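You operate a simulated robot arm through the tools that you are given. There is no shell and no other tool.

The job below is to be done with a simulated robot arm. You get a single attempt, and the scene is never put back.

Task
Tie the roll in the cradle with the green tie wire and stand the 3 m tag in its holder.
Fine: clamp the mesh end before tying and leave it clamped; use the holder by the cradle; tags are in the green drawer, shut it again. Set down upright: what you pick out.

Only the result counts: the job must be done as asked and must still hold three seconds after the hand-in. Knocking over, shifting, dropping, spilling or breaking anything else fails it.

Robot
A 7-joint arm with a two-finger parallel gripper, fixed in place. Base frame: the origin is at the foot of the arm, x ahead of it, y to its left, z up. Readings come in m, degrees, newtons and seconds.
With the tool pointing down near the work surface it reaches from about 0.14 to 0.74 m from the base axis. Its first joint turns from -166.0 to 166.0 degrees. Payload 1.57 kg.
Tool frame: the origin (TCP) lies between the finger pads and is the grasp point; the fingertips stand 0.03 m ahead of it; z points along the fingers, y is the line along which they close. The gripper opens to 0.11 m. The fingers are 0.024 m wide and 0.012 m thick; the gripper's body (0.048 by 0.112 m) begins 0.078 m behind the TCP.
Orientation is that of the tool frame in the base frame, as a unit quaternion [w, x, y, z]. With the fingers straight down and closing along the base's y, the tool's x points along the base's -x, its y along +y and its z along -z.

Tools
- The arm moves only by the tool nudge_tool. Its argument "rows" is a list of rows, each an object (a shift or turn left out is 0, a gripper value left out holds the last) with "dp": the shift along the base's x, y, z in m, a list of three; "turn": the turn, a rotation vector about the base's x, y, z in degrees, a list of three; "fingers": the opening, from 0 (shut) to 1 (fully open). In form: [{"dp": [dx, dy, dz], "turn": [ax, ay, az], "fingers": fingers}, ...]. A call has 1 to 20 rows; each row shifts and turns the commanded pose from where the row before left it. A row lasts 0.2 s, in which the tool goes at most 0.05 m and 8.6 degrees; a call with a longer step from one row to the next is refused whole, and so is a gripper value outside its range. Where a pose cannot be reached the arm comes as near as it can. A force on the tool above 90 N (or 10 N above the force at the start of the call, whichever is more), or a blocked arm, ends the call early, and 0.2 s more pass. Each finger travels about 0.045 m/s and halts on what it meets, pressing with about 27 N; the grip force reading is that of the motor and also rises with nothing between the fingers. The clock runs only during rows and for 0.2 s after the last one: add rows that do not move to give the fingers time. The reply holds the time, the measured pose of the TCP, the force on the tool along the base axes, the opening and the grip force, in the units named above and with some noise, with the torque about the TCP (base axes, N m) and any sound that the robot's microphone picked up.
- Cameras (640 x 400 px; columns grow to the right, rows downward): "scene" is fixed at [0.217, -0.4966, 1.461]; the picture's right is [0.80, -0.60, 0.00], its down [-0.32, -0.42, -0.85] and it looks along [0.51, 0.68, -0.53] (base axes); focal length 245 px, centre (320, 200). "wrist" rides on the gripper at [0.07, 0.016, -0.141] in the tool frame; the picture's right is [-0.23, 0.97, 0.00], its down [-0.86, -0.20, -0.48] and it looks along [-0.47, -0.11, 0.88] (tool axes); focal length 222 px, centre (320, 200). There is no depth. A picture from a camera that has moved, and an enlarged one, comes with that camera's place and axes in the base frame and with its lens. The place of the scene camera against the robot may be out by one fixed shift of up to 0.012 m in any direction.
- get_image(camera): a new picture of that camera. No time passes.
- slide_trunk(by): slides the trunk up (or, below 0, down) by that many m; the arm rides with it, the base frame stays. It gives what a move gives, with no picture.
- close_up(camera, box): a new picture of the part [left, top, right, bottom] of that camera's present view, enlarged. No time passes.
- close_job(): hands the job in; it is judged then, once.

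Places have to be worked out from the pictures, the camera data and where the tool is seen. Open the gripper and draw the arm clear of the work before you hand the job in, unless the task says otherwise.

The tools are called after "Emit:" as a command line: name --argument value ..., lists and objects as JSON in quotes. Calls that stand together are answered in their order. nudge_tool: Moves the arm, as the interface text tells. Its arguments: {"type":"object","properties":{"rows":{"type":"array"}},"required":["rows"]} The other tools are called the same way: slide_trunk (by) slides the trunk up or down; get_image (camera) takes a picture; close_up (camera, box) takes an enlarged picture of a part of a camera's view; close_job () hands the job in.

At the start:

```text
t: 0.0
ee_pos: [0.3953, 0.1032, 1.2827]
orientation: [0.001, 0.0, 1.0, 0.0]
wrist_force: [-0.5, 0.3, 0.3]
torque: [-0.04, -0.01, -0.02]
gripper_width: 0.1097
finger_force: 0.0
trunk travel left (down, up): [-0.475, 0.115]
```

scene: 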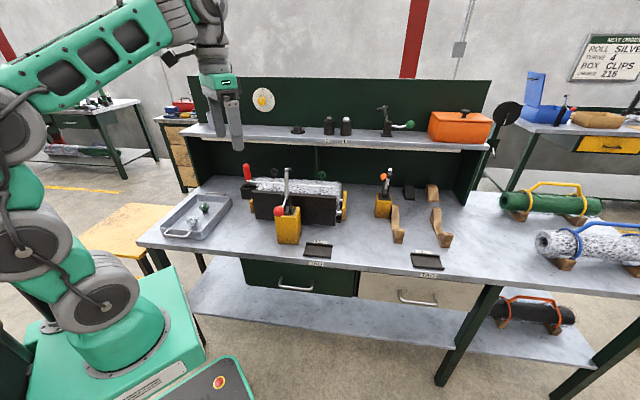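
wrist: 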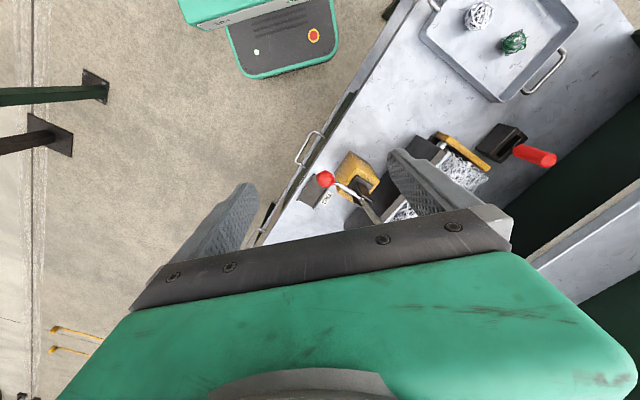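

I start by taking enlarged pictures of the bench to identify the cradle, clamp, wire, drawers and holders.

Emit:
close_up --camera "scene" --box '[150, 150, 310, 250]'

Emit:
close_up --camera "scene" --box '[230, 150, 390, 250]'

Emit:
close_up --camera "scene" --box '[340, 160, 500, 260]'

Emit:
close_up --camera "scene" --box '[230, 230, 470, 380]'

Emit:
close_up --camera "scene" --box '[480, 20, 640, 120]'

Emit:
close_up --camera "scene" --box '[240, 70, 500, 170]'

```text
4.00 times, centred on (230, 200) of scene
camera zoom: at [0.217, -0.4966, 1.461], right [0.8, -0.6, 0.0], down [-0.32, -0.42, -0.85], along [0.51, 0.68, -0.53], focal length 980 px, centre (680, 200)
```

zoom: 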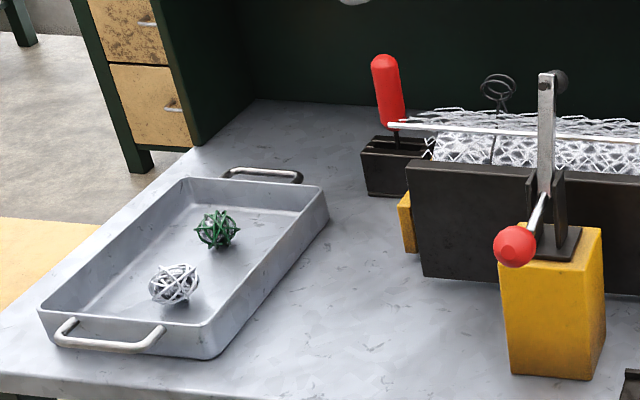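

```text
4.00 times, centred on (310, 200) of scene
camera zoom: at [0.217, -0.4966, 1.461], right [0.8, -0.6, 0.0], down [-0.32, -0.42, -0.85], along [0.51, 0.68, -0.53], focal length 980 px, centre (360, 200)
```

zoom: 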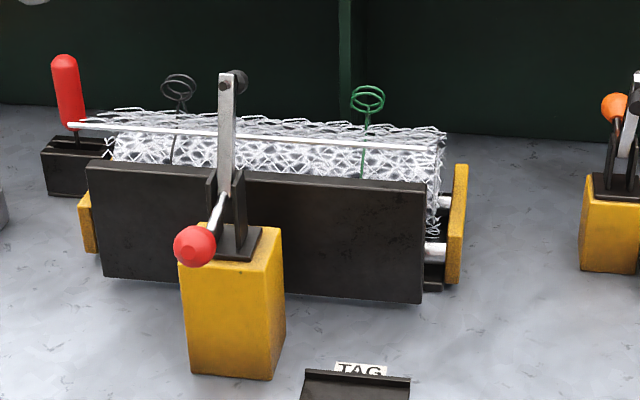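

```text
4.00 times, centred on (420, 210) of scene
camera zoom: at [0.217, -0.4966, 1.461], right [0.8, -0.6, 0.0], down [-0.32, -0.42, -0.85], along [0.51, 0.68, -0.53], focal length 980 px, centre (-80, 160)
```

zoom: 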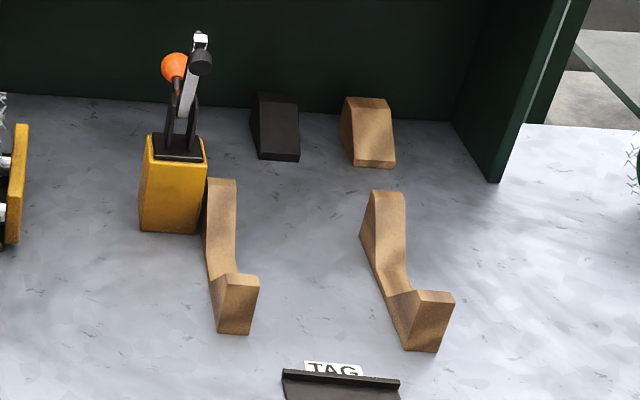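

```text
2.67 times, centred on (350, 305) of scene
camera zoom: at [0.217, -0.4966, 1.461], right [0.8, -0.6, 0.0], down [-0.32, -0.42, -0.85], along [0.51, 0.68, -0.53], focal length 653 px, centre (240, -80)
```

zoom: 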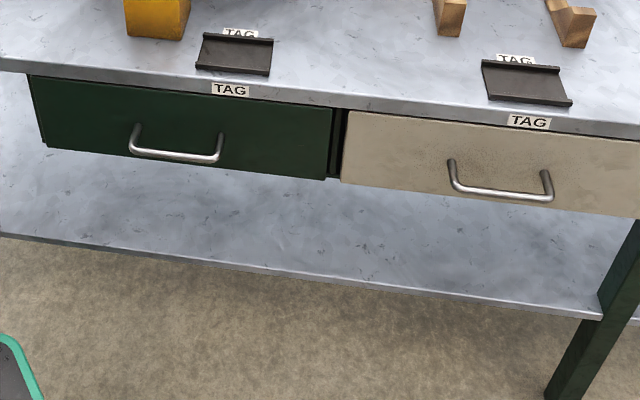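

```text
4.00 times, centred on (560, 70) of scene
camera zoom: at [0.217, -0.4966, 1.461], right [0.8, -0.6, 0.0], down [-0.32, -0.42, -0.85], along [0.51, 0.68, -0.53], focal length 980 px, centre (-640, 720)
```

zoom: 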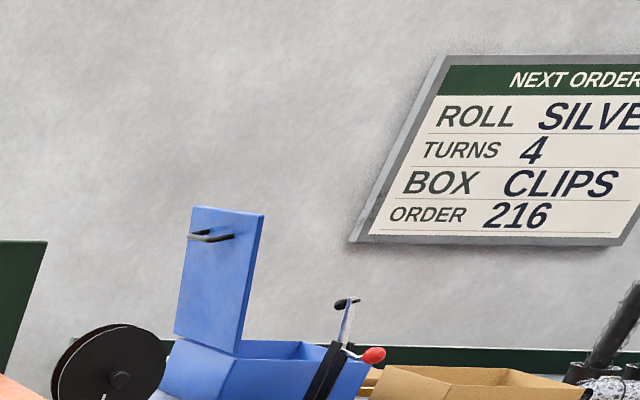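

```text
2.46 times, centred on (370, 120) of scene
camera zoom: at [0.217, -0.4966, 1.461], right [0.8, -0.6, 0.0], down [-0.32, -0.42, -0.85], along [0.51, 0.68, -0.53], focal length 603 px, centre (197, 397)
```

zoom: 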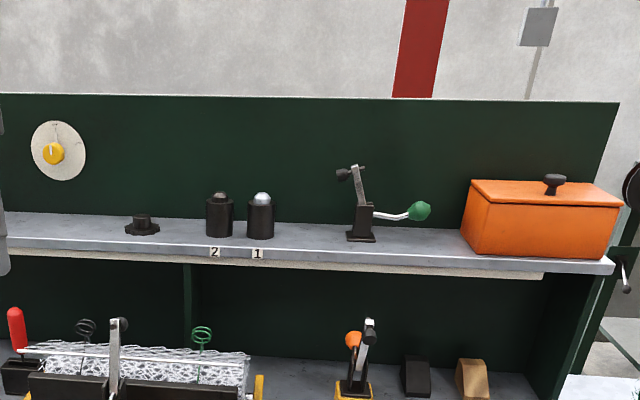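

The red ball of the front toggle clamp triangulates to about (0.49, 0.09, 1.03). I look closer through the wrist camera at the cradle and the tray before moving.

Emit:
close_up --camera "wrist" --box '[300, 90, 580, 265]'

Emit:
close_up --camera "scene" --box '[560, 20, 640, 90]'

Emit:
close_up --camera "scene" --box '[480, 160, 640, 340]'

Emit:
close_up --camera "scene" --box '[0, 80, 200, 200]'

```text
2.29 times, centred on (440, 178) of wrist
camera zoom: at [0.3256, 0.1195, 1.4249], right [0.23, 0.97, 0.0], down [0.86, -0.2, 0.48], along [0.47, -0.11, -0.88], focal length 508 px, centre (46, 251)
```

zoom: 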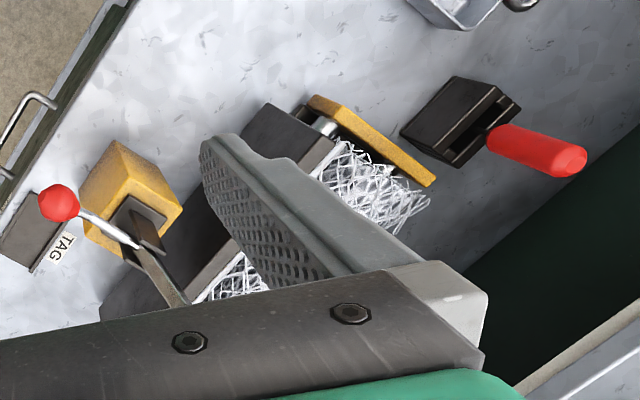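

```text
5.71 times, centred on (600, 55) of scene
camera zoom: at [0.217, -0.4966, 1.461], right [0.8, -0.6, 0.0], down [-0.32, -0.42, -0.85], along [0.51, 0.68, -0.53], focal length 1400 px, centre (-1280, 1029)
```

zoom: 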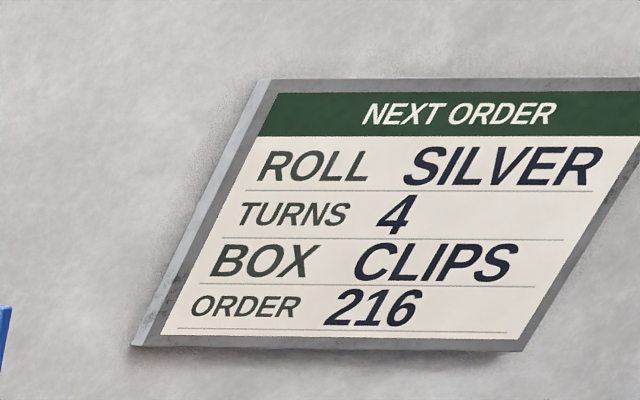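

```text
2.22 times, centred on (560, 250) of scene
camera zoom: at [0.217, -0.4966, 1.461], right [0.8, -0.6, 0.0], down [-0.32, -0.42, -0.85], along [0.51, 0.68, -0.53], focal length 544 px, centre (-213, 89)
```

zoom: 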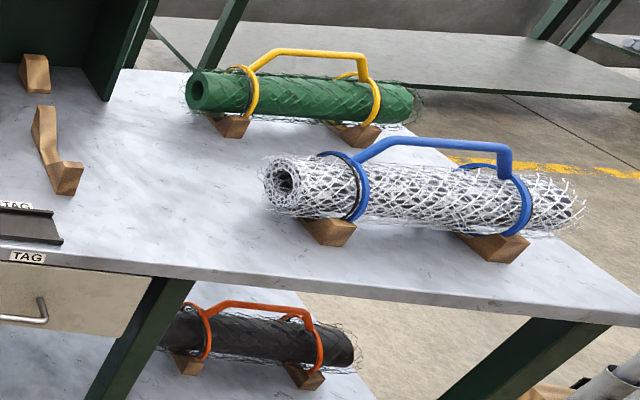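

```text
3.20 times, centred on (100, 140) of scene
camera zoom: at [0.217, -0.4966, 1.461], right [0.8, -0.6, 0.0], down [-0.32, -0.42, -0.85], along [0.51, 0.68, -0.53], focal length 784 px, centre (1024, 392)
```

zoom: 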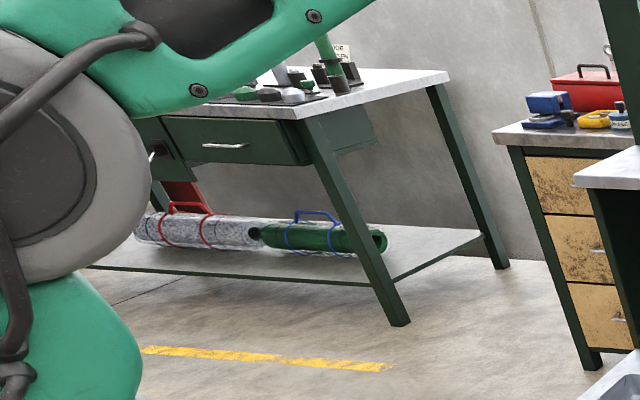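

The cradle is partly hidden by the finger. I draw the arm back and to the left so the wrist camera sees the whole cradle.

Emit:
nudge_tool --rows '[{"dp": [-0.04, 0.0, 0]}, {"dp": [-0.04, 0.0, 0]}, {"dp": [-0.04, 0.0, 0]}, {"dp": [-0.03, 0.0, 0]}]'

Emit:
get_image --camera "wrist"

Emit:
get_image --camera "scene"

```text
t: 1.0
ee_pos: [0.2428, 0.1034, 1.2818]
orientation: [0.0, 0.0, 1.0, 0.0]
wrist_force: [0.0, 0.7, -0.2]
torque: [0.0, 0.02, 0.01]
gripper_width: 0.11
finger_force: 0.0
trunk travel left (down, up): [-0.475, 0.115]
```

```text
taken
camera wrist: at [0.1729, 0.1203, 1.4231], right [0.23, 0.97, 0.0], down [0.85, -0.2, 0.48], along [0.47, -0.11, -0.88], focal length 222 px, centre (320, 200)
```

wrist: 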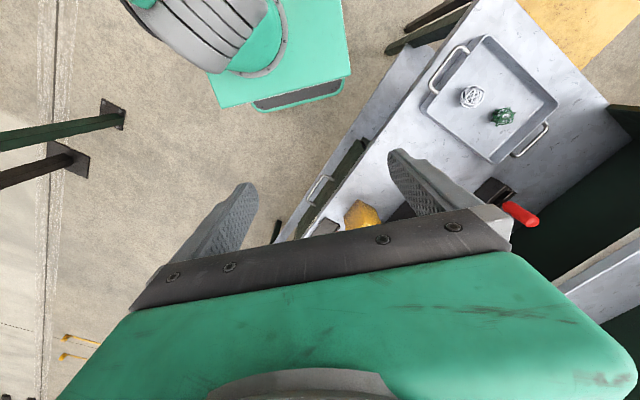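

```text
taken
```

scene: 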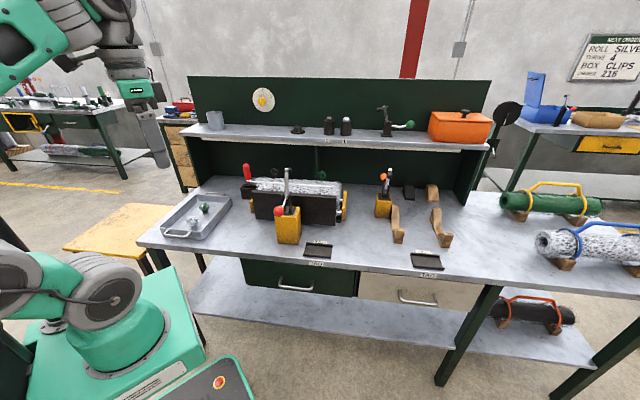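

The camera looks toward the fingers, so the cradle shows best with the gripper short of and above it. I turn the tool 45° to align it with the bench (its front edge runs along about (0.7,-0.7)) and move above the front of the cradle at the present height.

Emit:
nudge_tool --rows '[{"dp": [0.04, 0.0, 0], "turn": [0, 0, 7.5]}, {"dp": [0.04, 0.0, 0], "turn": [0, 0, 7.5]}, {"dp": [0.04, 0.0, 0], "turn": [0, 0, 7.5]}, {"dp": [0.04, 0.0, 0], "turn": [0, 0, 7.5]}, {"dp": [0.04, 0.0, 0], "turn": [0, 0, 7.5]}, {"dp": [0.04, 0.0, 0], "turn": [0, 0, 7.5]}]'

Emit:
get_image --camera "wrist"

Emit:
get_image --camera "scene"

```text
t: 2.4
ee_pos: [0.4889, 0.1029, 1.2843]
orientation: [0.0, -0.384, 0.923, 0.001]
wrist_force: [0.6, -0.3, -0.2]
torque: [-0.02, -0.02, -0.01]
gripper_width: 0.1102
finger_force: 0.2
trunk travel left (down, up): [-0.475, 0.115]
```

```text
taken
camera wrist: at [0.4292, 0.0659, 1.4257], right [-0.53, 0.85, 0.0], down [0.74, 0.47, 0.48], along [0.41, 0.25, -0.88], focal length 222 px, centre (320, 200)
```

wrist: 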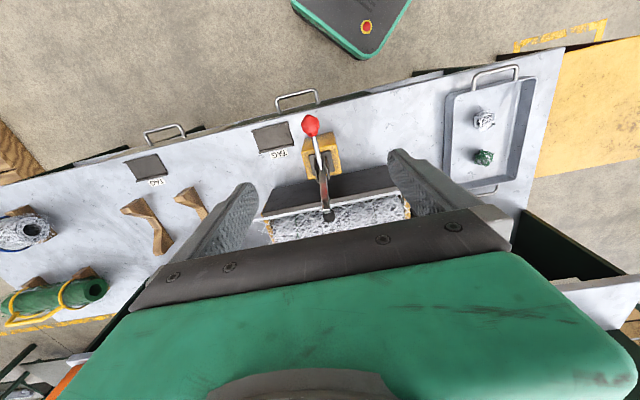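

```text
taken
```

scene: 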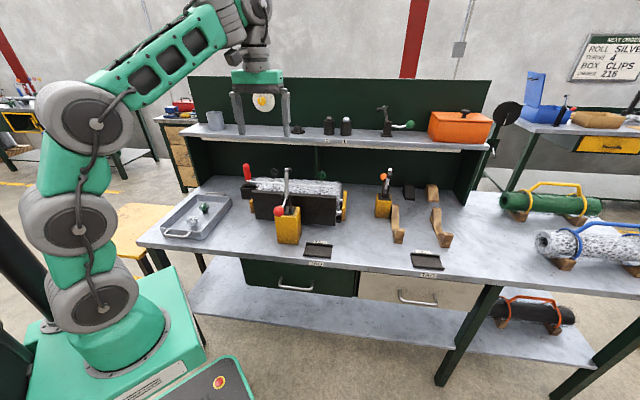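

Now the wrist camera sees the cradle, clamp and tag holders. I enlarge those parts.

Emit:
close_up --camera "wrist" --box '[230, 100, 430, 250]'

Emit:
close_up --camera "wrist" --box '[100, 80, 350, 250]'

Emit:
close_up --camera "wrist" --box '[420, 50, 580, 210]'

```text
2.67 times, centred on (330, 175) of wrist
camera zoom: at [0.4292, 0.0659, 1.4257], right [-0.53, 0.85, 0.0], down [0.74, 0.47, 0.48], along [0.41, 0.25, -0.88], focal length 592 px, centre (293, 267)
```

zoom: 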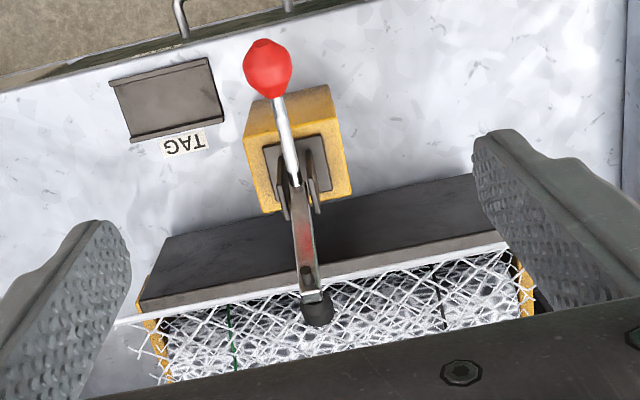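

```text
2.35 times, centred on (225, 165) of wrist
camera zoom: at [0.4292, 0.0659, 1.4257], right [-0.53, 0.85, 0.0], down [0.74, 0.47, 0.48], along [0.41, 0.25, -0.88], focal length 523 px, centre (544, 282)
```

zoom: 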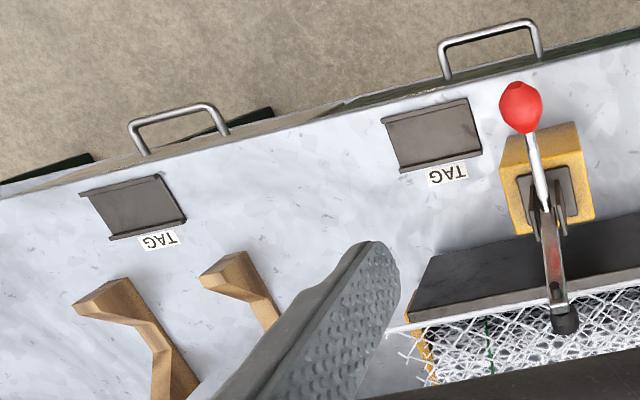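

```text
2.50 times, centred on (500, 130) of wrist
camera zoom: at [0.4292, 0.0659, 1.4257], right [-0.53, 0.85, 0.0], down [0.74, 0.47, 0.48], along [0.41, 0.25, -0.88], focal length 555 px, centre (-130, 375)
```

zoom: 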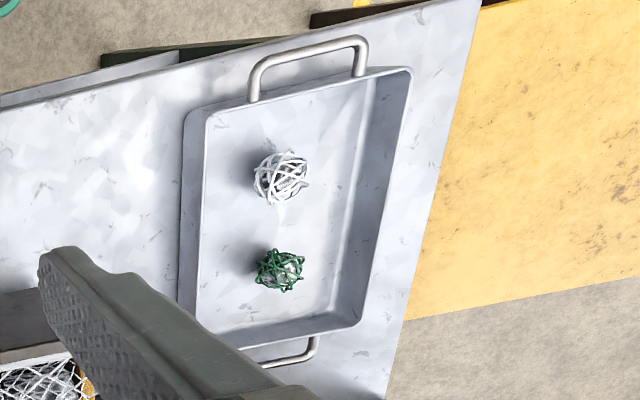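

Tip of the clamp bar triangulates to about (0.60, 0.19, 1.096), i.e. raised above the mesh; the lever ball at about (0.50, 0.09, 1.00). Before touching anything I look at the other hints (dial, loop wires, red handle) in maximum enlargement.

Emit:
close_up --camera "scene" --box '[240, 80, 290, 120]'

Emit:
close_up --camera "scene" --box '[240, 160, 290, 200]'

Emit:
close_up --camera "scene" --box '[300, 165, 350, 205]'

Emit:
close_up --camera "scene" --box '[265, 165, 315, 215]'

Emit:
close_up --camera "scene" --box '[290, 230, 350, 275]'

Emit:
close_up --camera "scene" --box '[370, 95, 420, 145]'

```text
10.00 times, centred on (265, 100) of scene
camera zoom: at [0.217, -0.4966, 1.461], right [0.8, -0.6, 0.0], down [-0.32, -0.42, -0.85], along [0.51, 0.68, -0.53], focal length 2450 px, centre (870, 1200)
```

zoom: 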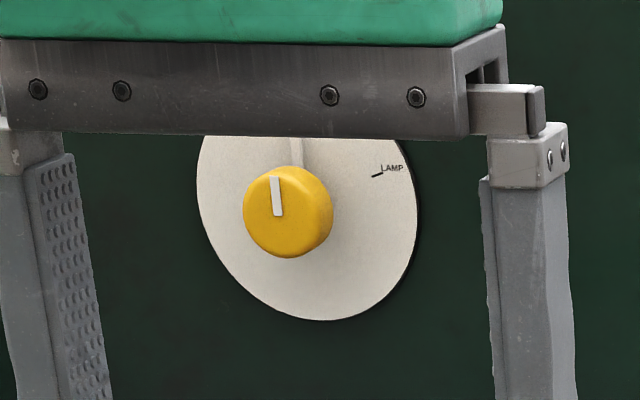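

```text
10.00 times, centred on (265, 180) of scene
camera zoom: at [0.217, -0.4966, 1.461], right [0.8, -0.6, 0.0], down [-0.32, -0.42, -0.85], along [0.51, 0.68, -0.53], focal length 2450 px, centre (870, 400)
```

zoom: 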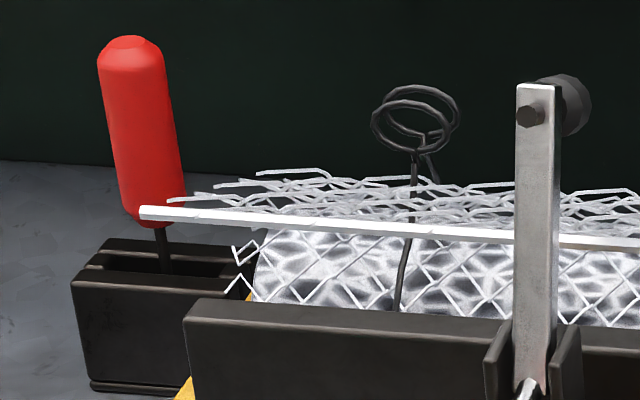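

```text
10.00 times, centred on (325, 185) of scene
camera zoom: at [0.217, -0.4966, 1.461], right [0.8, -0.6, 0.0], down [-0.32, -0.42, -0.85], along [0.51, 0.68, -0.53], focal length 2450 px, centre (270, 350)
```

zoom: 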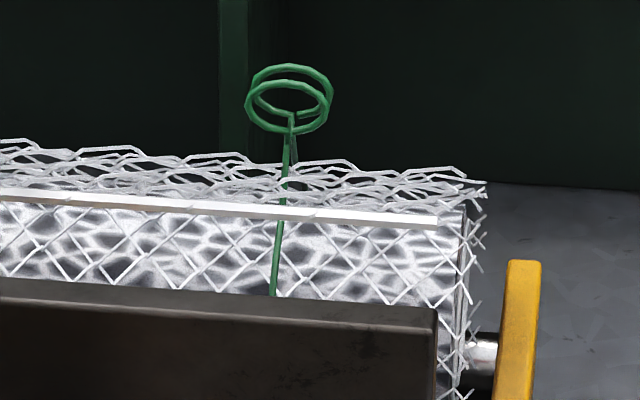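

```text
8.00 times, centred on (290, 190) of scene
camera zoom: at [0.217, -0.4966, 1.461], right [0.8, -0.6, 0.0], down [-0.32, -0.42, -0.85], along [0.51, 0.68, -0.53], focal length 1960 px, centre (560, 280)
```

zoom: 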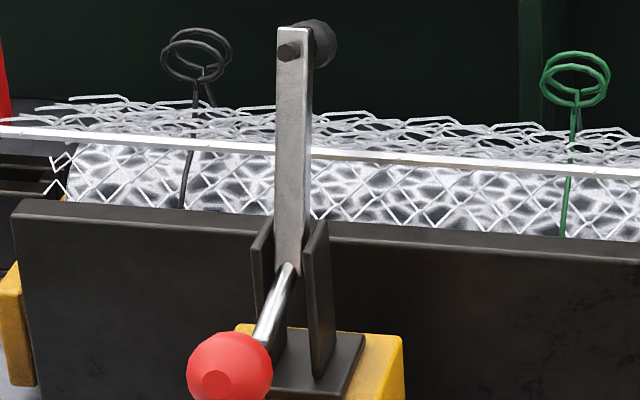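

```text
8.89 times, centred on (320, 252) of scene
camera zoom: at [0.217, -0.4966, 1.461], right [0.8, -0.6, 0.0], down [-0.32, -0.42, -0.85], along [0.51, 0.68, -0.53], focal length 2178 px, centre (320, -267)
```

zoom: 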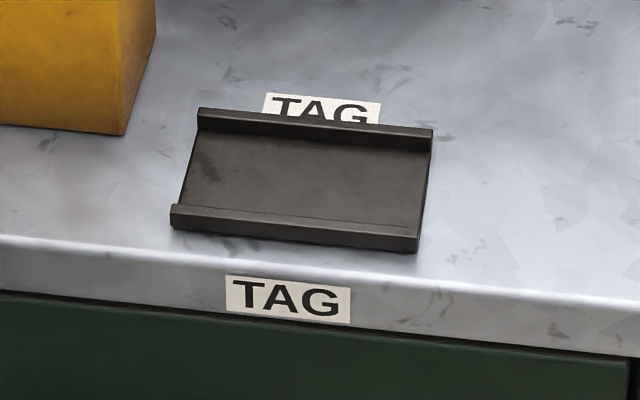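

```text
8.00 times, centred on (395, 120) of scene
camera zoom: at [0.217, -0.4966, 1.461], right [0.8, -0.6, 0.0], down [-0.32, -0.42, -0.85], along [0.51, 0.68, -0.53], focal length 1960 px, centre (-280, 840)
```

zoom: 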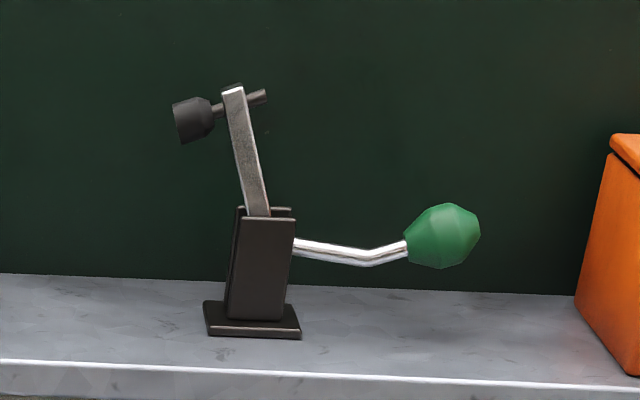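

The shelf's identical green clamp shows the mechanism: lever horizontal = bar up (open); raising the lever brings the bar down. I descend over the red ball, staying above it, to measure it at close range.

Emit:
nudge_tool --rows '[{"dp": [0.003, -0.004, -0.04]}, {"dp": [0.003, -0.004, -0.04]}, {"dp": [0.003, -0.003, -0.04]}, {"dp": [0.003, -0.003, -0.04]}, {"dp": [0, 0, -0.03]}]'

Emit:
get_image --camera "wrist"

Emit:
close_up --camera "scene" --box '[230, 120, 390, 240]'

```text
t: 3.6
ee_pos: [0.4979, 0.0916, 1.0928]
orientation: [0.0, -0.383, 0.924, -0.001]
wrist_force: [0.8, -0.5, -0.2]
torque: [0.03, 0.03, 0.01]
gripper_width: 0.1101
finger_force: 0.0
trunk travel left (down, up): [-0.475, 0.115]
```

```text
taken
camera wrist: at [0.4364, 0.0543, 1.2344], right [-0.53, 0.85, 0.0], down [0.75, 0.46, 0.48], along [0.41, 0.25, -0.88], focal length 222 px, centre (320, 200)
```

wrist: 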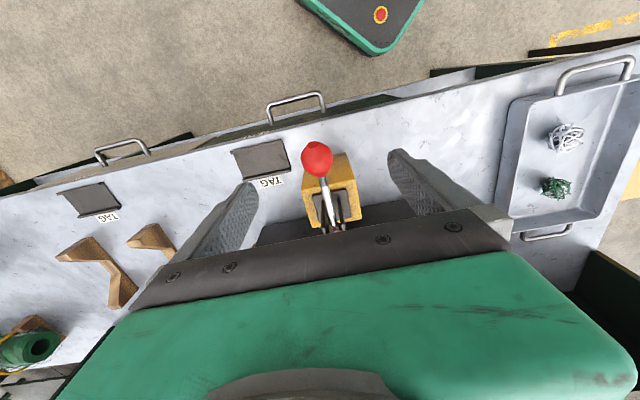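

```text
3.33 times, centred on (310, 180) of scene
camera zoom: at [0.217, -0.4966, 1.461], right [0.8, -0.6, 0.0], down [-0.32, -0.42, -0.85], along [0.51, 0.68, -0.53], focal length 817 px, centre (353, 267)
```

zoom: 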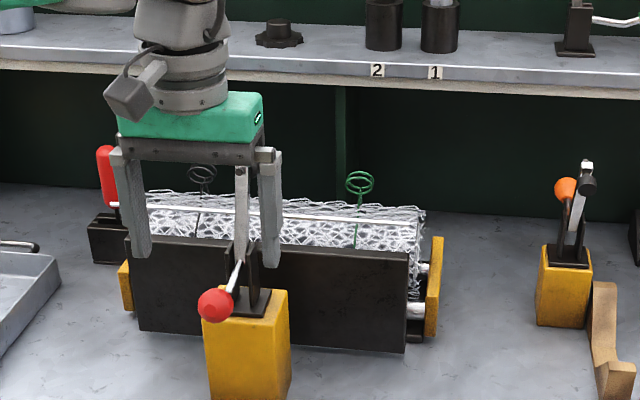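

Ball looks to be near (0.493, 0.086, 1.03), but depth is uncertain; I shift sideways along the bench for a wider stereo baseline.

Emit:
nudge_tool --rows '[{"dp": [0.028, -0.028, 0.0]}, {"dp": [0.028, -0.028, 0.0]}, {"dp": [0, 0, 0]}]'

Emit:
get_image --camera "wrist"

Emit:
close_up --camera "wrist" --box '[250, 100, 490, 250]'

```text
t: 4.4
ee_pos: [0.5539, 0.035, 1.0932]
orientation: [0.0, -0.382, 0.924, 0.0]
wrist_force: [-0.4, -0.5, 0.2]
torque: [0.01, -0.02, -0.03]
gripper_width: 0.1099
finger_force: 0.1
trunk travel left (down, up): [-0.475, 0.115]
```

```text
taken
camera wrist: at [0.4924, -0.0025, 1.2358], right [-0.53, 0.85, 0.0], down [0.75, 0.46, 0.48], along [0.41, 0.25, -0.88], focal length 222 px, centre (320, 200)
```

wrist: 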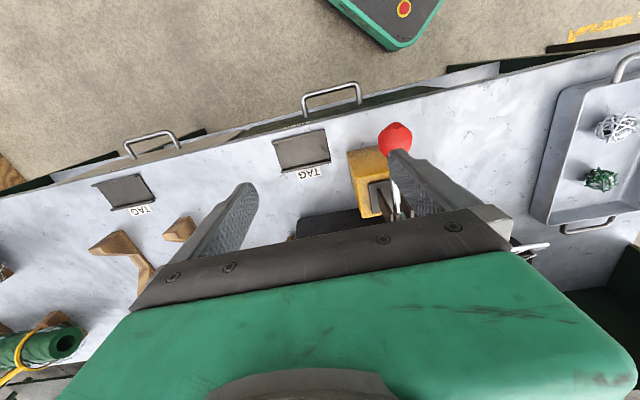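

```text
2.67 times, centred on (370, 175) of wrist
camera zoom: at [0.4924, -0.0025, 1.2358], right [-0.53, 0.85, 0.0], down [0.75, 0.46, 0.48], along [0.41, 0.25, -0.88], focal length 592 px, centre (187, 267)
```

zoom: 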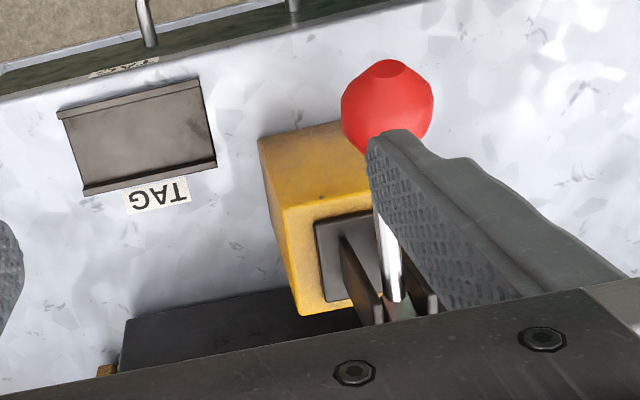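

Stereo from the two wrist views puts the ball centre at (0.499, 0.089, 1.015), diameter about 34 mm (the scene camera reads about 11 mm high). I move over it and lower the fingers to straddle it.

Emit:
nudge_tool --rows '[{"dp": [-0.0276, 0.0268, 0.0]}, {"dp": [-0.0276, 0.0268, 0.0]}, {"dp": [0, 0, -0.025]}, {"dp": [0, 0, -0.025]}, {"dp": [0, 0, -0.024]}, {"dp": [0, 0, 0]}]'

Emit:
get_image --camera "wrist"

Emit:
close_up --camera "scene" --box '[230, 140, 350, 260]'

```text
t: 5.8
ee_pos: [0.4961, 0.0854, 1.0209]
orientation: [-0.001, -0.382, 0.924, 0.0]
wrist_force: [-0.6, 0.1, -0.7]
torque: [0.03, -0.02, 0.0]
gripper_width: 0.11
finger_force: 0.1
trunk travel left (down, up): [-0.475, 0.115]
```

```text
taken
camera wrist: at [0.4364, 0.0481, 1.1628], right [-0.53, 0.85, 0.0], down [0.75, 0.46, 0.48], along [0.41, 0.25, -0.88], focal length 222 px, centre (320, 200)
```

wrist: 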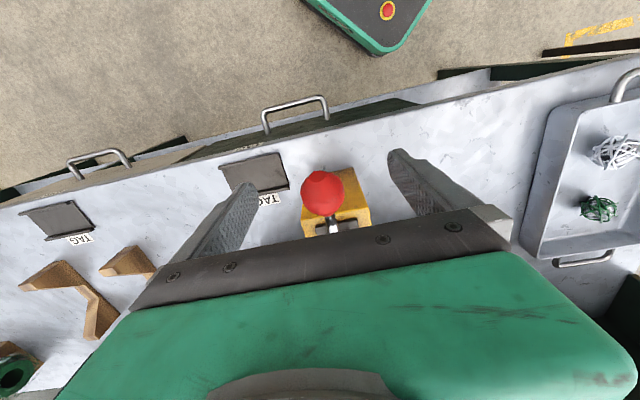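

```text
3.33 times, centred on (290, 200) of scene
camera zoom: at [0.217, -0.4966, 1.461], right [0.8, -0.6, 0.0], down [-0.32, -0.42, -0.85], along [0.51, 0.68, -0.53], focal length 817 px, centre (420, 200)
```

zoom: 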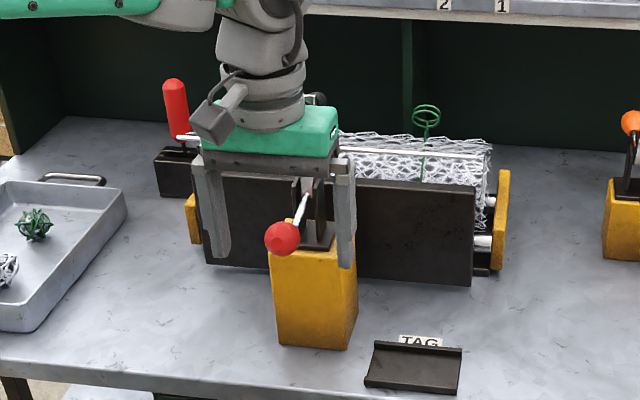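

The ball sits right at the TCP between the fingers. I close the gripper on it.

Emit:
nudge_tool --rows '[{"fingers": 0.1}, {"fingers": 0.1}, {"fingers": 0.1}, {"fingers": 0.1}, {"fingers": 0.1}, {"fingers": 0.1}]'

Emit:
get_image --camera "wrist"

```text
t: 7.2
ee_pos: [0.4946, 0.0847, 1.0212]
orientation: [0.0, -0.385, 0.923, 0.0]
wrist_force: [-2.6, 3.7, -0.3]
torque: [0.07, 0.12, 0.07]
gripper_width: 0.0325
finger_force: 27.8
trunk travel left (down, up): [-0.475, 0.115]
```

```text
taken
camera wrist: at [0.4359, 0.0488, 1.1633], right [-0.53, 0.85, 0.0], down [0.75, 0.46, 0.48], along [0.41, 0.25, -0.88], focal length 222 px, centre (320, 200)
```

wrist: 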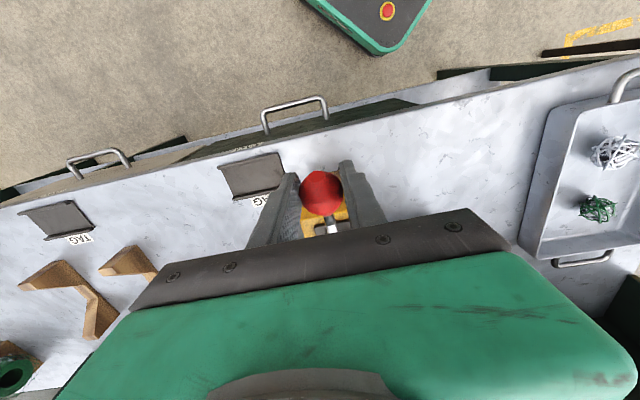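

Ball gripped (32.5 mm). I lift the lever along an arc about the estimated pivot (n≈0.505, z≈1.0), first 20°.

Emit:
nudge_tool --rows '[{"dp": [0.0012, 0.0012, 0.008]}, {"dp": [0.0017, 0.0017, 0.0083]}, {"dp": [0.0021, 0.0021, 0.0078]}, {"dp": [0.0026, 0.0026, 0.0075]}]'

Emit:
close_up --camera "scene" --box '[230, 140, 350, 260]'

```text
t: 8.2
ee_pos: [0.5019, 0.0914, 1.0501]
orientation: [-0.001, -0.382, 0.924, 0.001]
wrist_force: [-17.2, -5.6, -11.3]
torque: [-0.78, 0.95, 0.05]
gripper_width: 0.0324
finger_force: 40.3
trunk travel left (down, up): [-0.475, 0.115]
```

```text
3.33 times, centred on (290, 200) of scene
camera zoom: at [0.217, -0.4966, 1.461], right [0.8, -0.6, 0.0], down [-0.32, -0.42, -0.85], along [0.51, 0.68, -0.53], focal length 817 px, centre (420, 200)
```

zoom: 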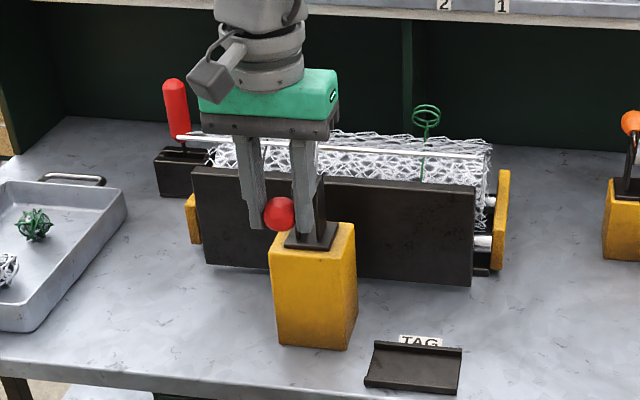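

Lever is following with moderate resistance (about 17 N tangential). I continue the arc another 20°.

Emit:
nudge_tool --rows '[{"dp": [0.0026, 0.0026, 0.0073]}, {"dp": [0.003, 0.003, 0.0072]}, {"dp": [0.0037, 0.0037, 0.0067]}, {"dp": [0.004, 0.004, 0.0063]}]'

Emit:
close_up --camera "scene" --box '[230, 140, 350, 260]'

Emit:
get_image --camera "wrist"

```text
t: 9.2
ee_pos: [0.5169, 0.1069, 1.0792]
orientation: [0.001, -0.382, 0.924, -0.001]
wrist_force: [-18.4, -4.9, -3.8]
torque: [-0.83, 0.95, -0.05]
gripper_width: 0.0327
finger_force: 40.3
trunk travel left (down, up): [-0.475, 0.115]
```

```text
3.33 times, centred on (290, 200) of scene
camera zoom: at [0.217, -0.4966, 1.461], right [0.8, -0.6, 0.0], down [-0.32, -0.42, -0.85], along [0.51, 0.68, -0.53], focal length 817 px, centre (420, 200)
```

zoom: 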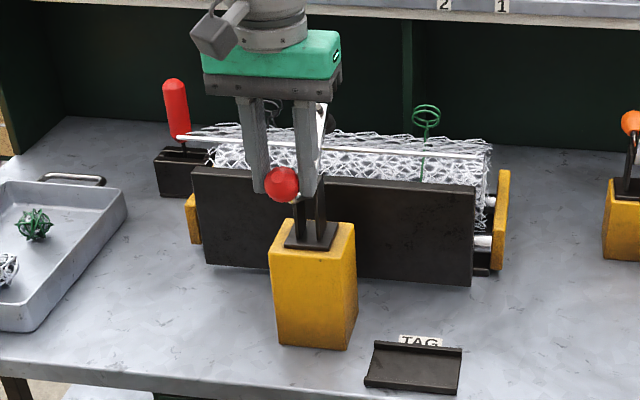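

```text
taken
camera wrist: at [0.456, 0.0693, 1.221], right [-0.53, 0.85, 0.0], down [0.75, 0.46, 0.48], along [0.41, 0.25, -0.88], focal length 222 px, centre (320, 200)
```

wrist: 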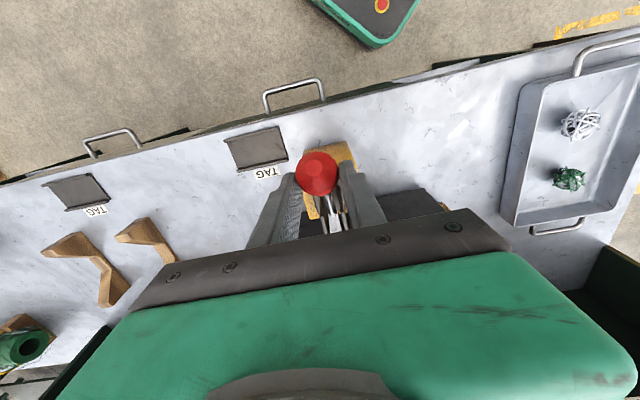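

The ball has slid about 2 cm toward the fingertips, lever is now up roughly 30°. I open slightly, lower onto the ball and regrip.

Emit:
nudge_tool --rows '[{"fingers": 0.45}, {"fingers": 0.45}, {"fingers": 0.45}]'

Emit:
get_image --camera "wrist"

Emit:
close_up --camera "scene" --box '[230, 140, 350, 260]'

```text
t: 10.0
ee_pos: [0.5185, 0.1062, 1.0777]
orientation: [0.0, -0.383, 0.924, -0.001]
wrist_force: [0.2, 0.3, -1.0]
torque: [0.0, -0.01, -0.02]
gripper_width: 0.0496
finger_force: 0.0
trunk travel left (down, up): [-0.475, 0.115]
```

```text
taken
camera wrist: at [0.4577, 0.0698, 1.22], right [-0.53, 0.85, 0.0], down [0.75, 0.46, 0.48], along [0.41, 0.25, -0.88], focal length 222 px, centre (320, 200)
```

wrist: 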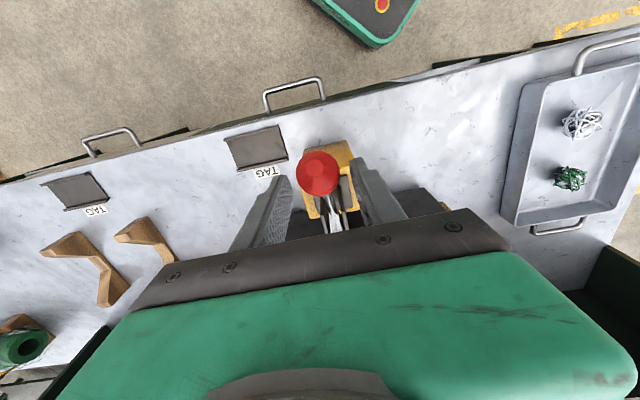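

```text
3.33 times, centred on (290, 200) of scene
camera zoom: at [0.217, -0.4966, 1.461], right [0.8, -0.6, 0.0], down [-0.32, -0.42, -0.85], along [0.51, 0.68, -0.53], focal length 817 px, centre (420, 200)
```

zoom: 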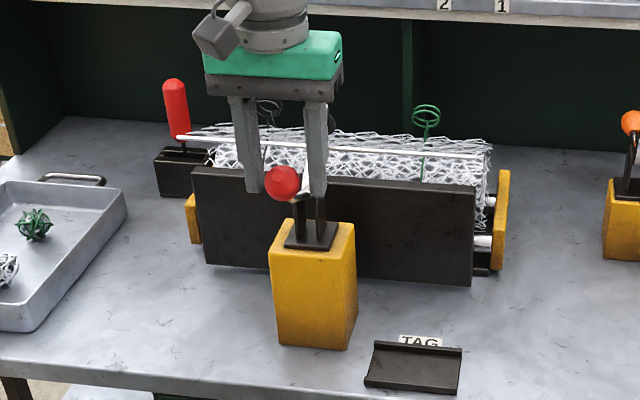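

Lever holds its place by friction. I shift down 19 mm and back 8 mm to centre on the ball and grip again.

Emit:
nudge_tool --rows '[{"dp": [-0.006, -0.006, -0.019]}, {"dp": [0, 0, 0]}, {"fingers": 0.1}, {"fingers": 0.1}, {"fingers": 0.1}]'

Emit:
get_image --camera "wrist"

```text
t: 11.2
ee_pos: [0.5111, 0.1011, 1.0597]
orientation: [0.0, -0.382, 0.924, 0.0]
wrist_force: [-1.5, 0.2, -1.2]
torque: [-0.02, 0.0, 0.02]
gripper_width: 0.0328
finger_force: 31.0
trunk travel left (down, up): [-0.475, 0.115]
```

```text
taken
camera wrist: at [0.4506, 0.0636, 1.2012], right [-0.53, 0.85, 0.0], down [0.75, 0.46, 0.48], along [0.41, 0.25, -0.88], focal length 222 px, centre (320, 200)
```

wrist: 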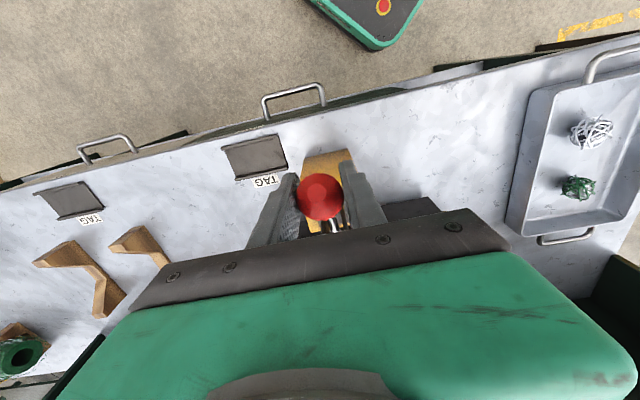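

Ball is centred at the TCP; the two ball positions give a pivot at n≈0.501, z≈0.998, radius 0.092 m. I continue the arc by 20° in finer steps.

Emit:
nudge_tool --rows '[{"dp": [0.004, 0.004, 0.0058]}, {"dp": [0.0043, 0.0043, 0.0052]}, {"dp": [0.0046, 0.0046, 0.0046]}, {"dp": [0.0049, 0.0049, 0.0041]}, {"dp": [0, 0, 0]}]'

Emit:
get_image --camera "wrist"

Emit:
close_up --camera "scene" --box '[230, 140, 350, 260]'

```text
t: 12.4
ee_pos: [0.5303, 0.1208, 1.0805]
orientation: [0.003, -0.384, 0.923, -0.001]
wrist_force: [-6.5, 9.6, 10.6]
torque: [0.06, -0.08, 0.05]
gripper_width: 0.0328
finger_force: 26.7
trunk travel left (down, up): [-0.475, 0.115]
```

```text
taken
camera wrist: at [0.4702, 0.0837, 1.2213], right [-0.53, 0.85, 0.0], down [0.74, 0.47, 0.48], along [0.41, 0.25, -0.88], focal length 222 px, centre (320, 200)
```

wrist: 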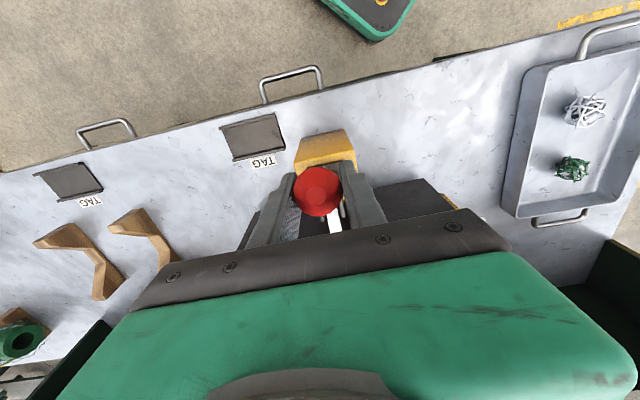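

```text
3.33 times, centred on (290, 200) of scene
camera zoom: at [0.217, -0.4966, 1.461], right [0.8, -0.6, 0.0], down [-0.32, -0.42, -0.85], along [0.51, 0.68, -0.53], focal length 817 px, centre (420, 200)
```

zoom: 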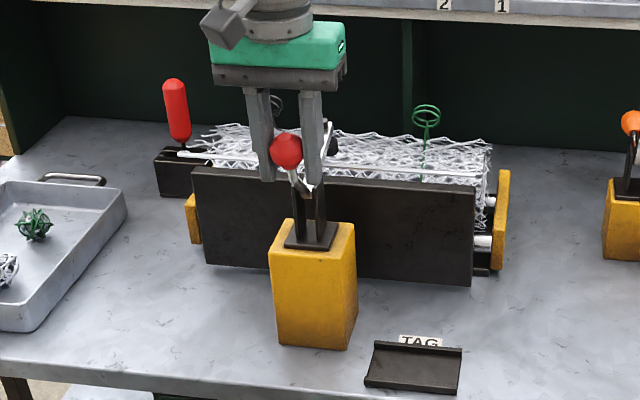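

The bar is coming down and the mesh end's rod is already moving with it. I continue 20° more.

Emit:
nudge_tool --rows '[{"dp": [0.0051, 0.0051, 0.0042]}, {"dp": [0.0053, 0.0053, 0.0033]}, {"dp": [0.0055, 0.0055, 0.0024]}, {"dp": [0.0056, 0.0056, 0.0017]}, {"dp": [0, 0, 0]}]'

Emit:
get_image --camera "wrist"

Emit:
close_up --camera "scene" --box '[230, 140, 350, 260]'

```text
t: 13.6
ee_pos: [0.5513, 0.1413, 1.0917]
orientation: [0.002, -0.384, 0.923, -0.001]
wrist_force: [-9.2, -1.2, 2.2]
torque: [-0.87, 0.79, -0.11]
gripper_width: 0.0329
finger_force: 41.2
trunk travel left (down, up): [-0.475, 0.115]
```

```text
taken
camera wrist: at [0.4912, 0.1045, 1.233], right [-0.53, 0.85, 0.0], down [0.74, 0.46, 0.48], along [0.41, 0.25, -0.88], focal length 222 px, centre (320, 200)
```

wrist: 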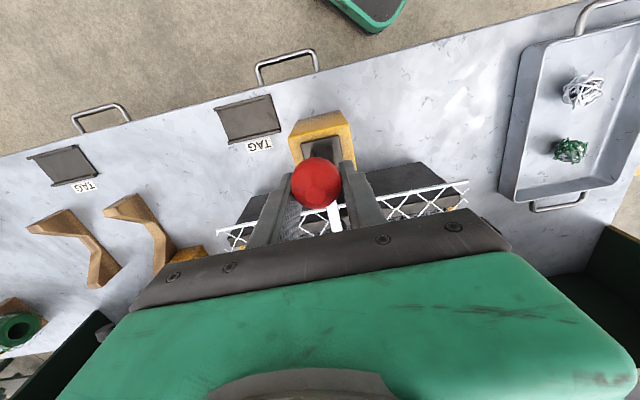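

```text
3.33 times, centred on (290, 200) of scene
camera zoom: at [0.217, -0.4966, 1.461], right [0.8, -0.6, 0.0], down [-0.32, -0.42, -0.85], along [0.51, 0.68, -0.53], focal length 817 px, centre (420, 200)
```

zoom: 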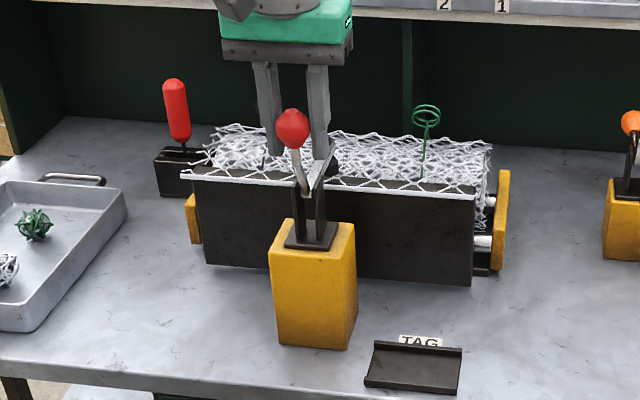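

The mesh end is now pulled down over the front plate. I keep pushing the lever over toward the stop, watching force and sound.

Emit:
nudge_tool --rows '[{"dp": [0.0056, 0.0056, -0.002]}, {"dp": [0.0056, 0.0056, -0.002]}, {"dp": [0.0056, 0.0056, -0.002]}, {"dp": [0, 0, 0]}]'

Emit:
get_image --camera "wrist"

Emit:
close_up --camera "scene" --box '[230, 140, 350, 260]'

```text
t: 14.6
ee_pos: [0.5669, 0.1575, 1.083]
orientation: [0.001, -0.382, 0.924, 0.001]
wrist_force: [-0.2, -0.1, -0.5]
torque: [0.04, 0.0, 0.03]
gripper_width: 0.0112
finger_force: 0.1
trunk travel left (down, up): [-0.475, 0.115]
```

```text
taken
camera wrist: at [0.5075, 0.1202, 1.2258], right [-0.53, 0.85, 0.0], down [0.75, 0.46, 0.48], along [0.41, 0.25, -0.88], focal length 222 px, centre (320, 200)
```

wrist: 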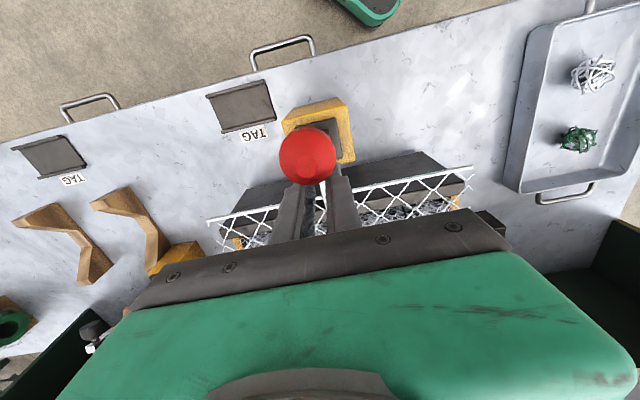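

```text
3.33 times, centred on (290, 200) of scene
camera zoom: at [0.217, -0.4966, 1.461], right [0.8, -0.6, 0.0], down [-0.32, -0.42, -0.85], along [0.51, 0.68, -0.53], focal length 817 px, centre (420, 200)
```

zoom: 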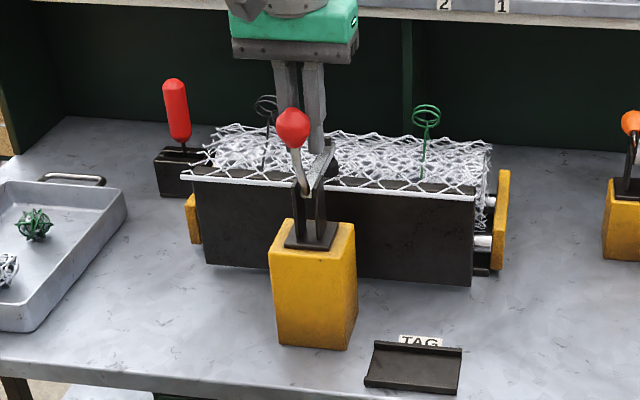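

The fingers slipped past the ball; the lever stands near vertical and the bar is down. I raise the hand straight up and back to inspect whether the clamp is locked.

Emit:
nudge_tool --rows '[{"dp": [0, 0, 0.03], "fingers": 0.1}, {"dp": [0, 0, 0.04]}, {"dp": [0, 0, 0.04]}, {"dp": [-0.02, -0.02, 0.04]}, {"dp": [-0.03, -0.03, 0.02]}, {"dp": [0, 0, 0]}]'

Emit:
close_up --camera "wrist" --box '[230, 80, 430, 250]'

Emit:
close_up --camera "scene" --box '[265, 165, 315, 215]'

Emit:
close_up --camera "scene" --box '[230, 140, 360, 240]'

```text
t: 16.0
ee_pos: [0.5172, 0.1084, 1.2531]
orientation: [0.0, -0.383, 0.924, 0.0]
wrist_force: [0.5, 0.4, -0.4]
torque: [0.04, 0.04, -0.03]
gripper_width: 0.011
finger_force: 0.1
trunk travel left (down, up): [-0.475, 0.115]
```

```text
2.35 times, centred on (330, 165) of wrist
camera zoom: at [0.4567, 0.0707, 1.3941], right [-0.53, 0.85, 0.0], down [0.75, 0.46, 0.48], along [0.41, 0.25, -0.88], focal length 523 px, centre (296, 282)
```

zoom: 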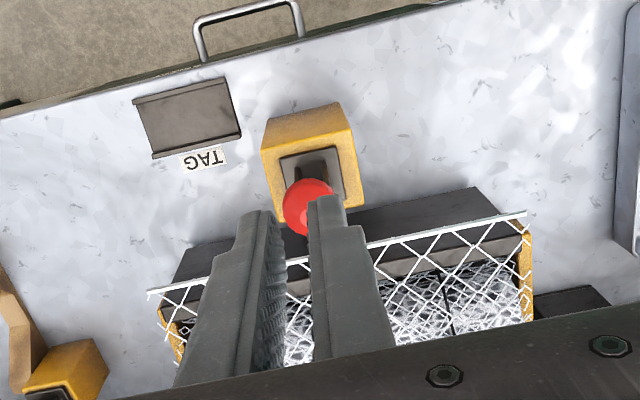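

```text
8.00 times, centred on (290, 190) of scene
camera zoom: at [0.217, -0.4966, 1.461], right [0.8, -0.6, 0.0], down [-0.32, -0.42, -0.85], along [0.51, 0.68, -0.53], focal length 1960 px, centre (560, 280)
```

zoom: 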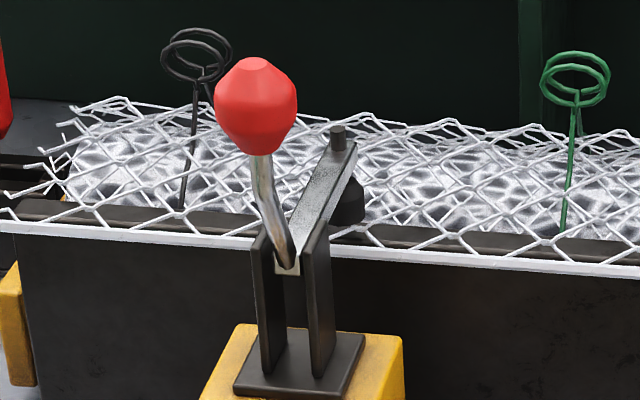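

```text
4.00 times, centred on (295, 190) of scene
camera zoom: at [0.217, -0.4966, 1.461], right [0.8, -0.6, 0.0], down [-0.32, -0.42, -0.85], along [0.51, 0.68, -0.53], focal length 980 px, centre (420, 240)
```

zoom: 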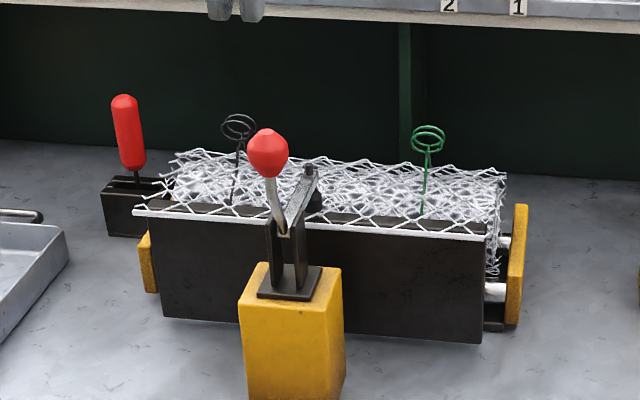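

The bar is down with its pad on the mesh and the mesh end folded over the front plate. To make sure it is fully over centre I will gently push the ball further from the front with closed fingers.

Emit:
nudge_tool --rows '[{"dp": [-0.016, -0.016, 0], "fingers": 0.0}, {"dp": [0, 0, -0.04]}, {"dp": [0, 0, -0.04]}, {"dp": [0, 0, -0.04]}, {"dp": [0, 0, -0.027]}, {"dp": [0.005, 0.005, 0]}, {"dp": [0.005, 0.005, 0]}, {"dp": [0, 0, 0]}]'

Emit:
get_image --camera "wrist"

Emit:
close_up --camera "scene" --box '[230, 140, 360, 240]'

```text
t: 17.8
ee_pos: [0.5138, 0.1013, 1.1103]
orientation: [0.0, -0.383, 0.924, 0.001]
wrist_force: [0.2, 0.5, 0.4]
torque: [0.0, 0.0, -0.04]
gripper_width: 0.0003
finger_force: 20.9
trunk travel left (down, up): [-0.475, 0.115]
```

```text
taken
camera wrist: at [0.4533, 0.0634, 1.2513], right [-0.53, 0.85, 0.0], down [0.75, 0.46, 0.48], along [0.41, 0.25, -0.88], focal length 222 px, centre (320, 200)
```

wrist: 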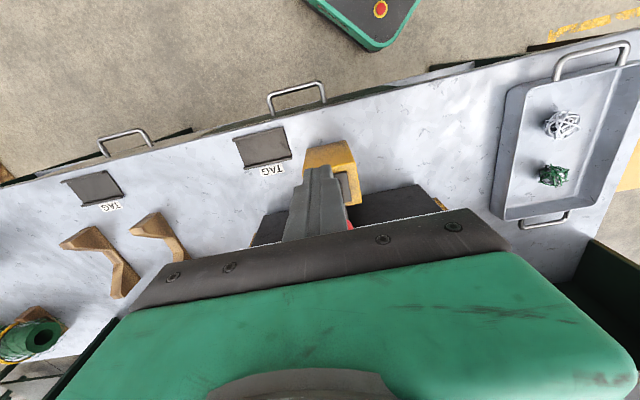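

```text
4.00 times, centred on (295, 190) of scene
camera zoom: at [0.217, -0.4966, 1.461], right [0.8, -0.6, 0.0], down [-0.32, -0.42, -0.85], along [0.51, 0.68, -0.53], focal length 980 px, centre (420, 240)
```

zoom: 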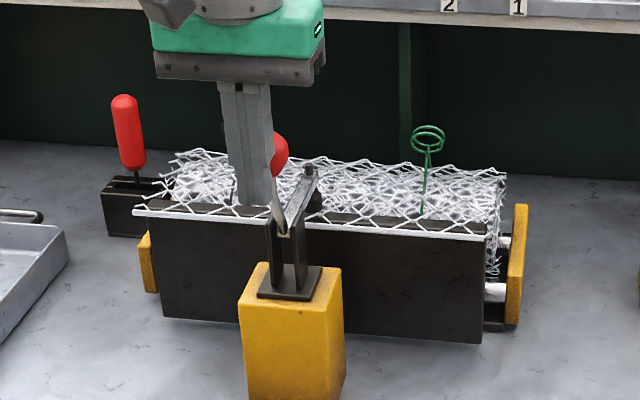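

Fingers are just in front of the ball, no contact yet. I advance in small steps, reading the force.

Emit:
nudge_tool --rows '[{"dp": [0.004, 0.004, 0]}, {"dp": [0.003, 0.003, 0]}, {"dp": [0.003, 0.003, 0]}, {"dp": [0, 0, 0]}]'

```text
t: 18.8
ee_pos: [0.5228, 0.1115, 1.1091]
orientation: [0.0, -0.383, 0.924, -0.001]
wrist_force: [-0.1, -0.2, -0.4]
torque: [0.01, 0.02, -0.03]
gripper_width: 0.0
finger_force: 21.5
trunk travel left (down, up): [-0.475, 0.115]
```

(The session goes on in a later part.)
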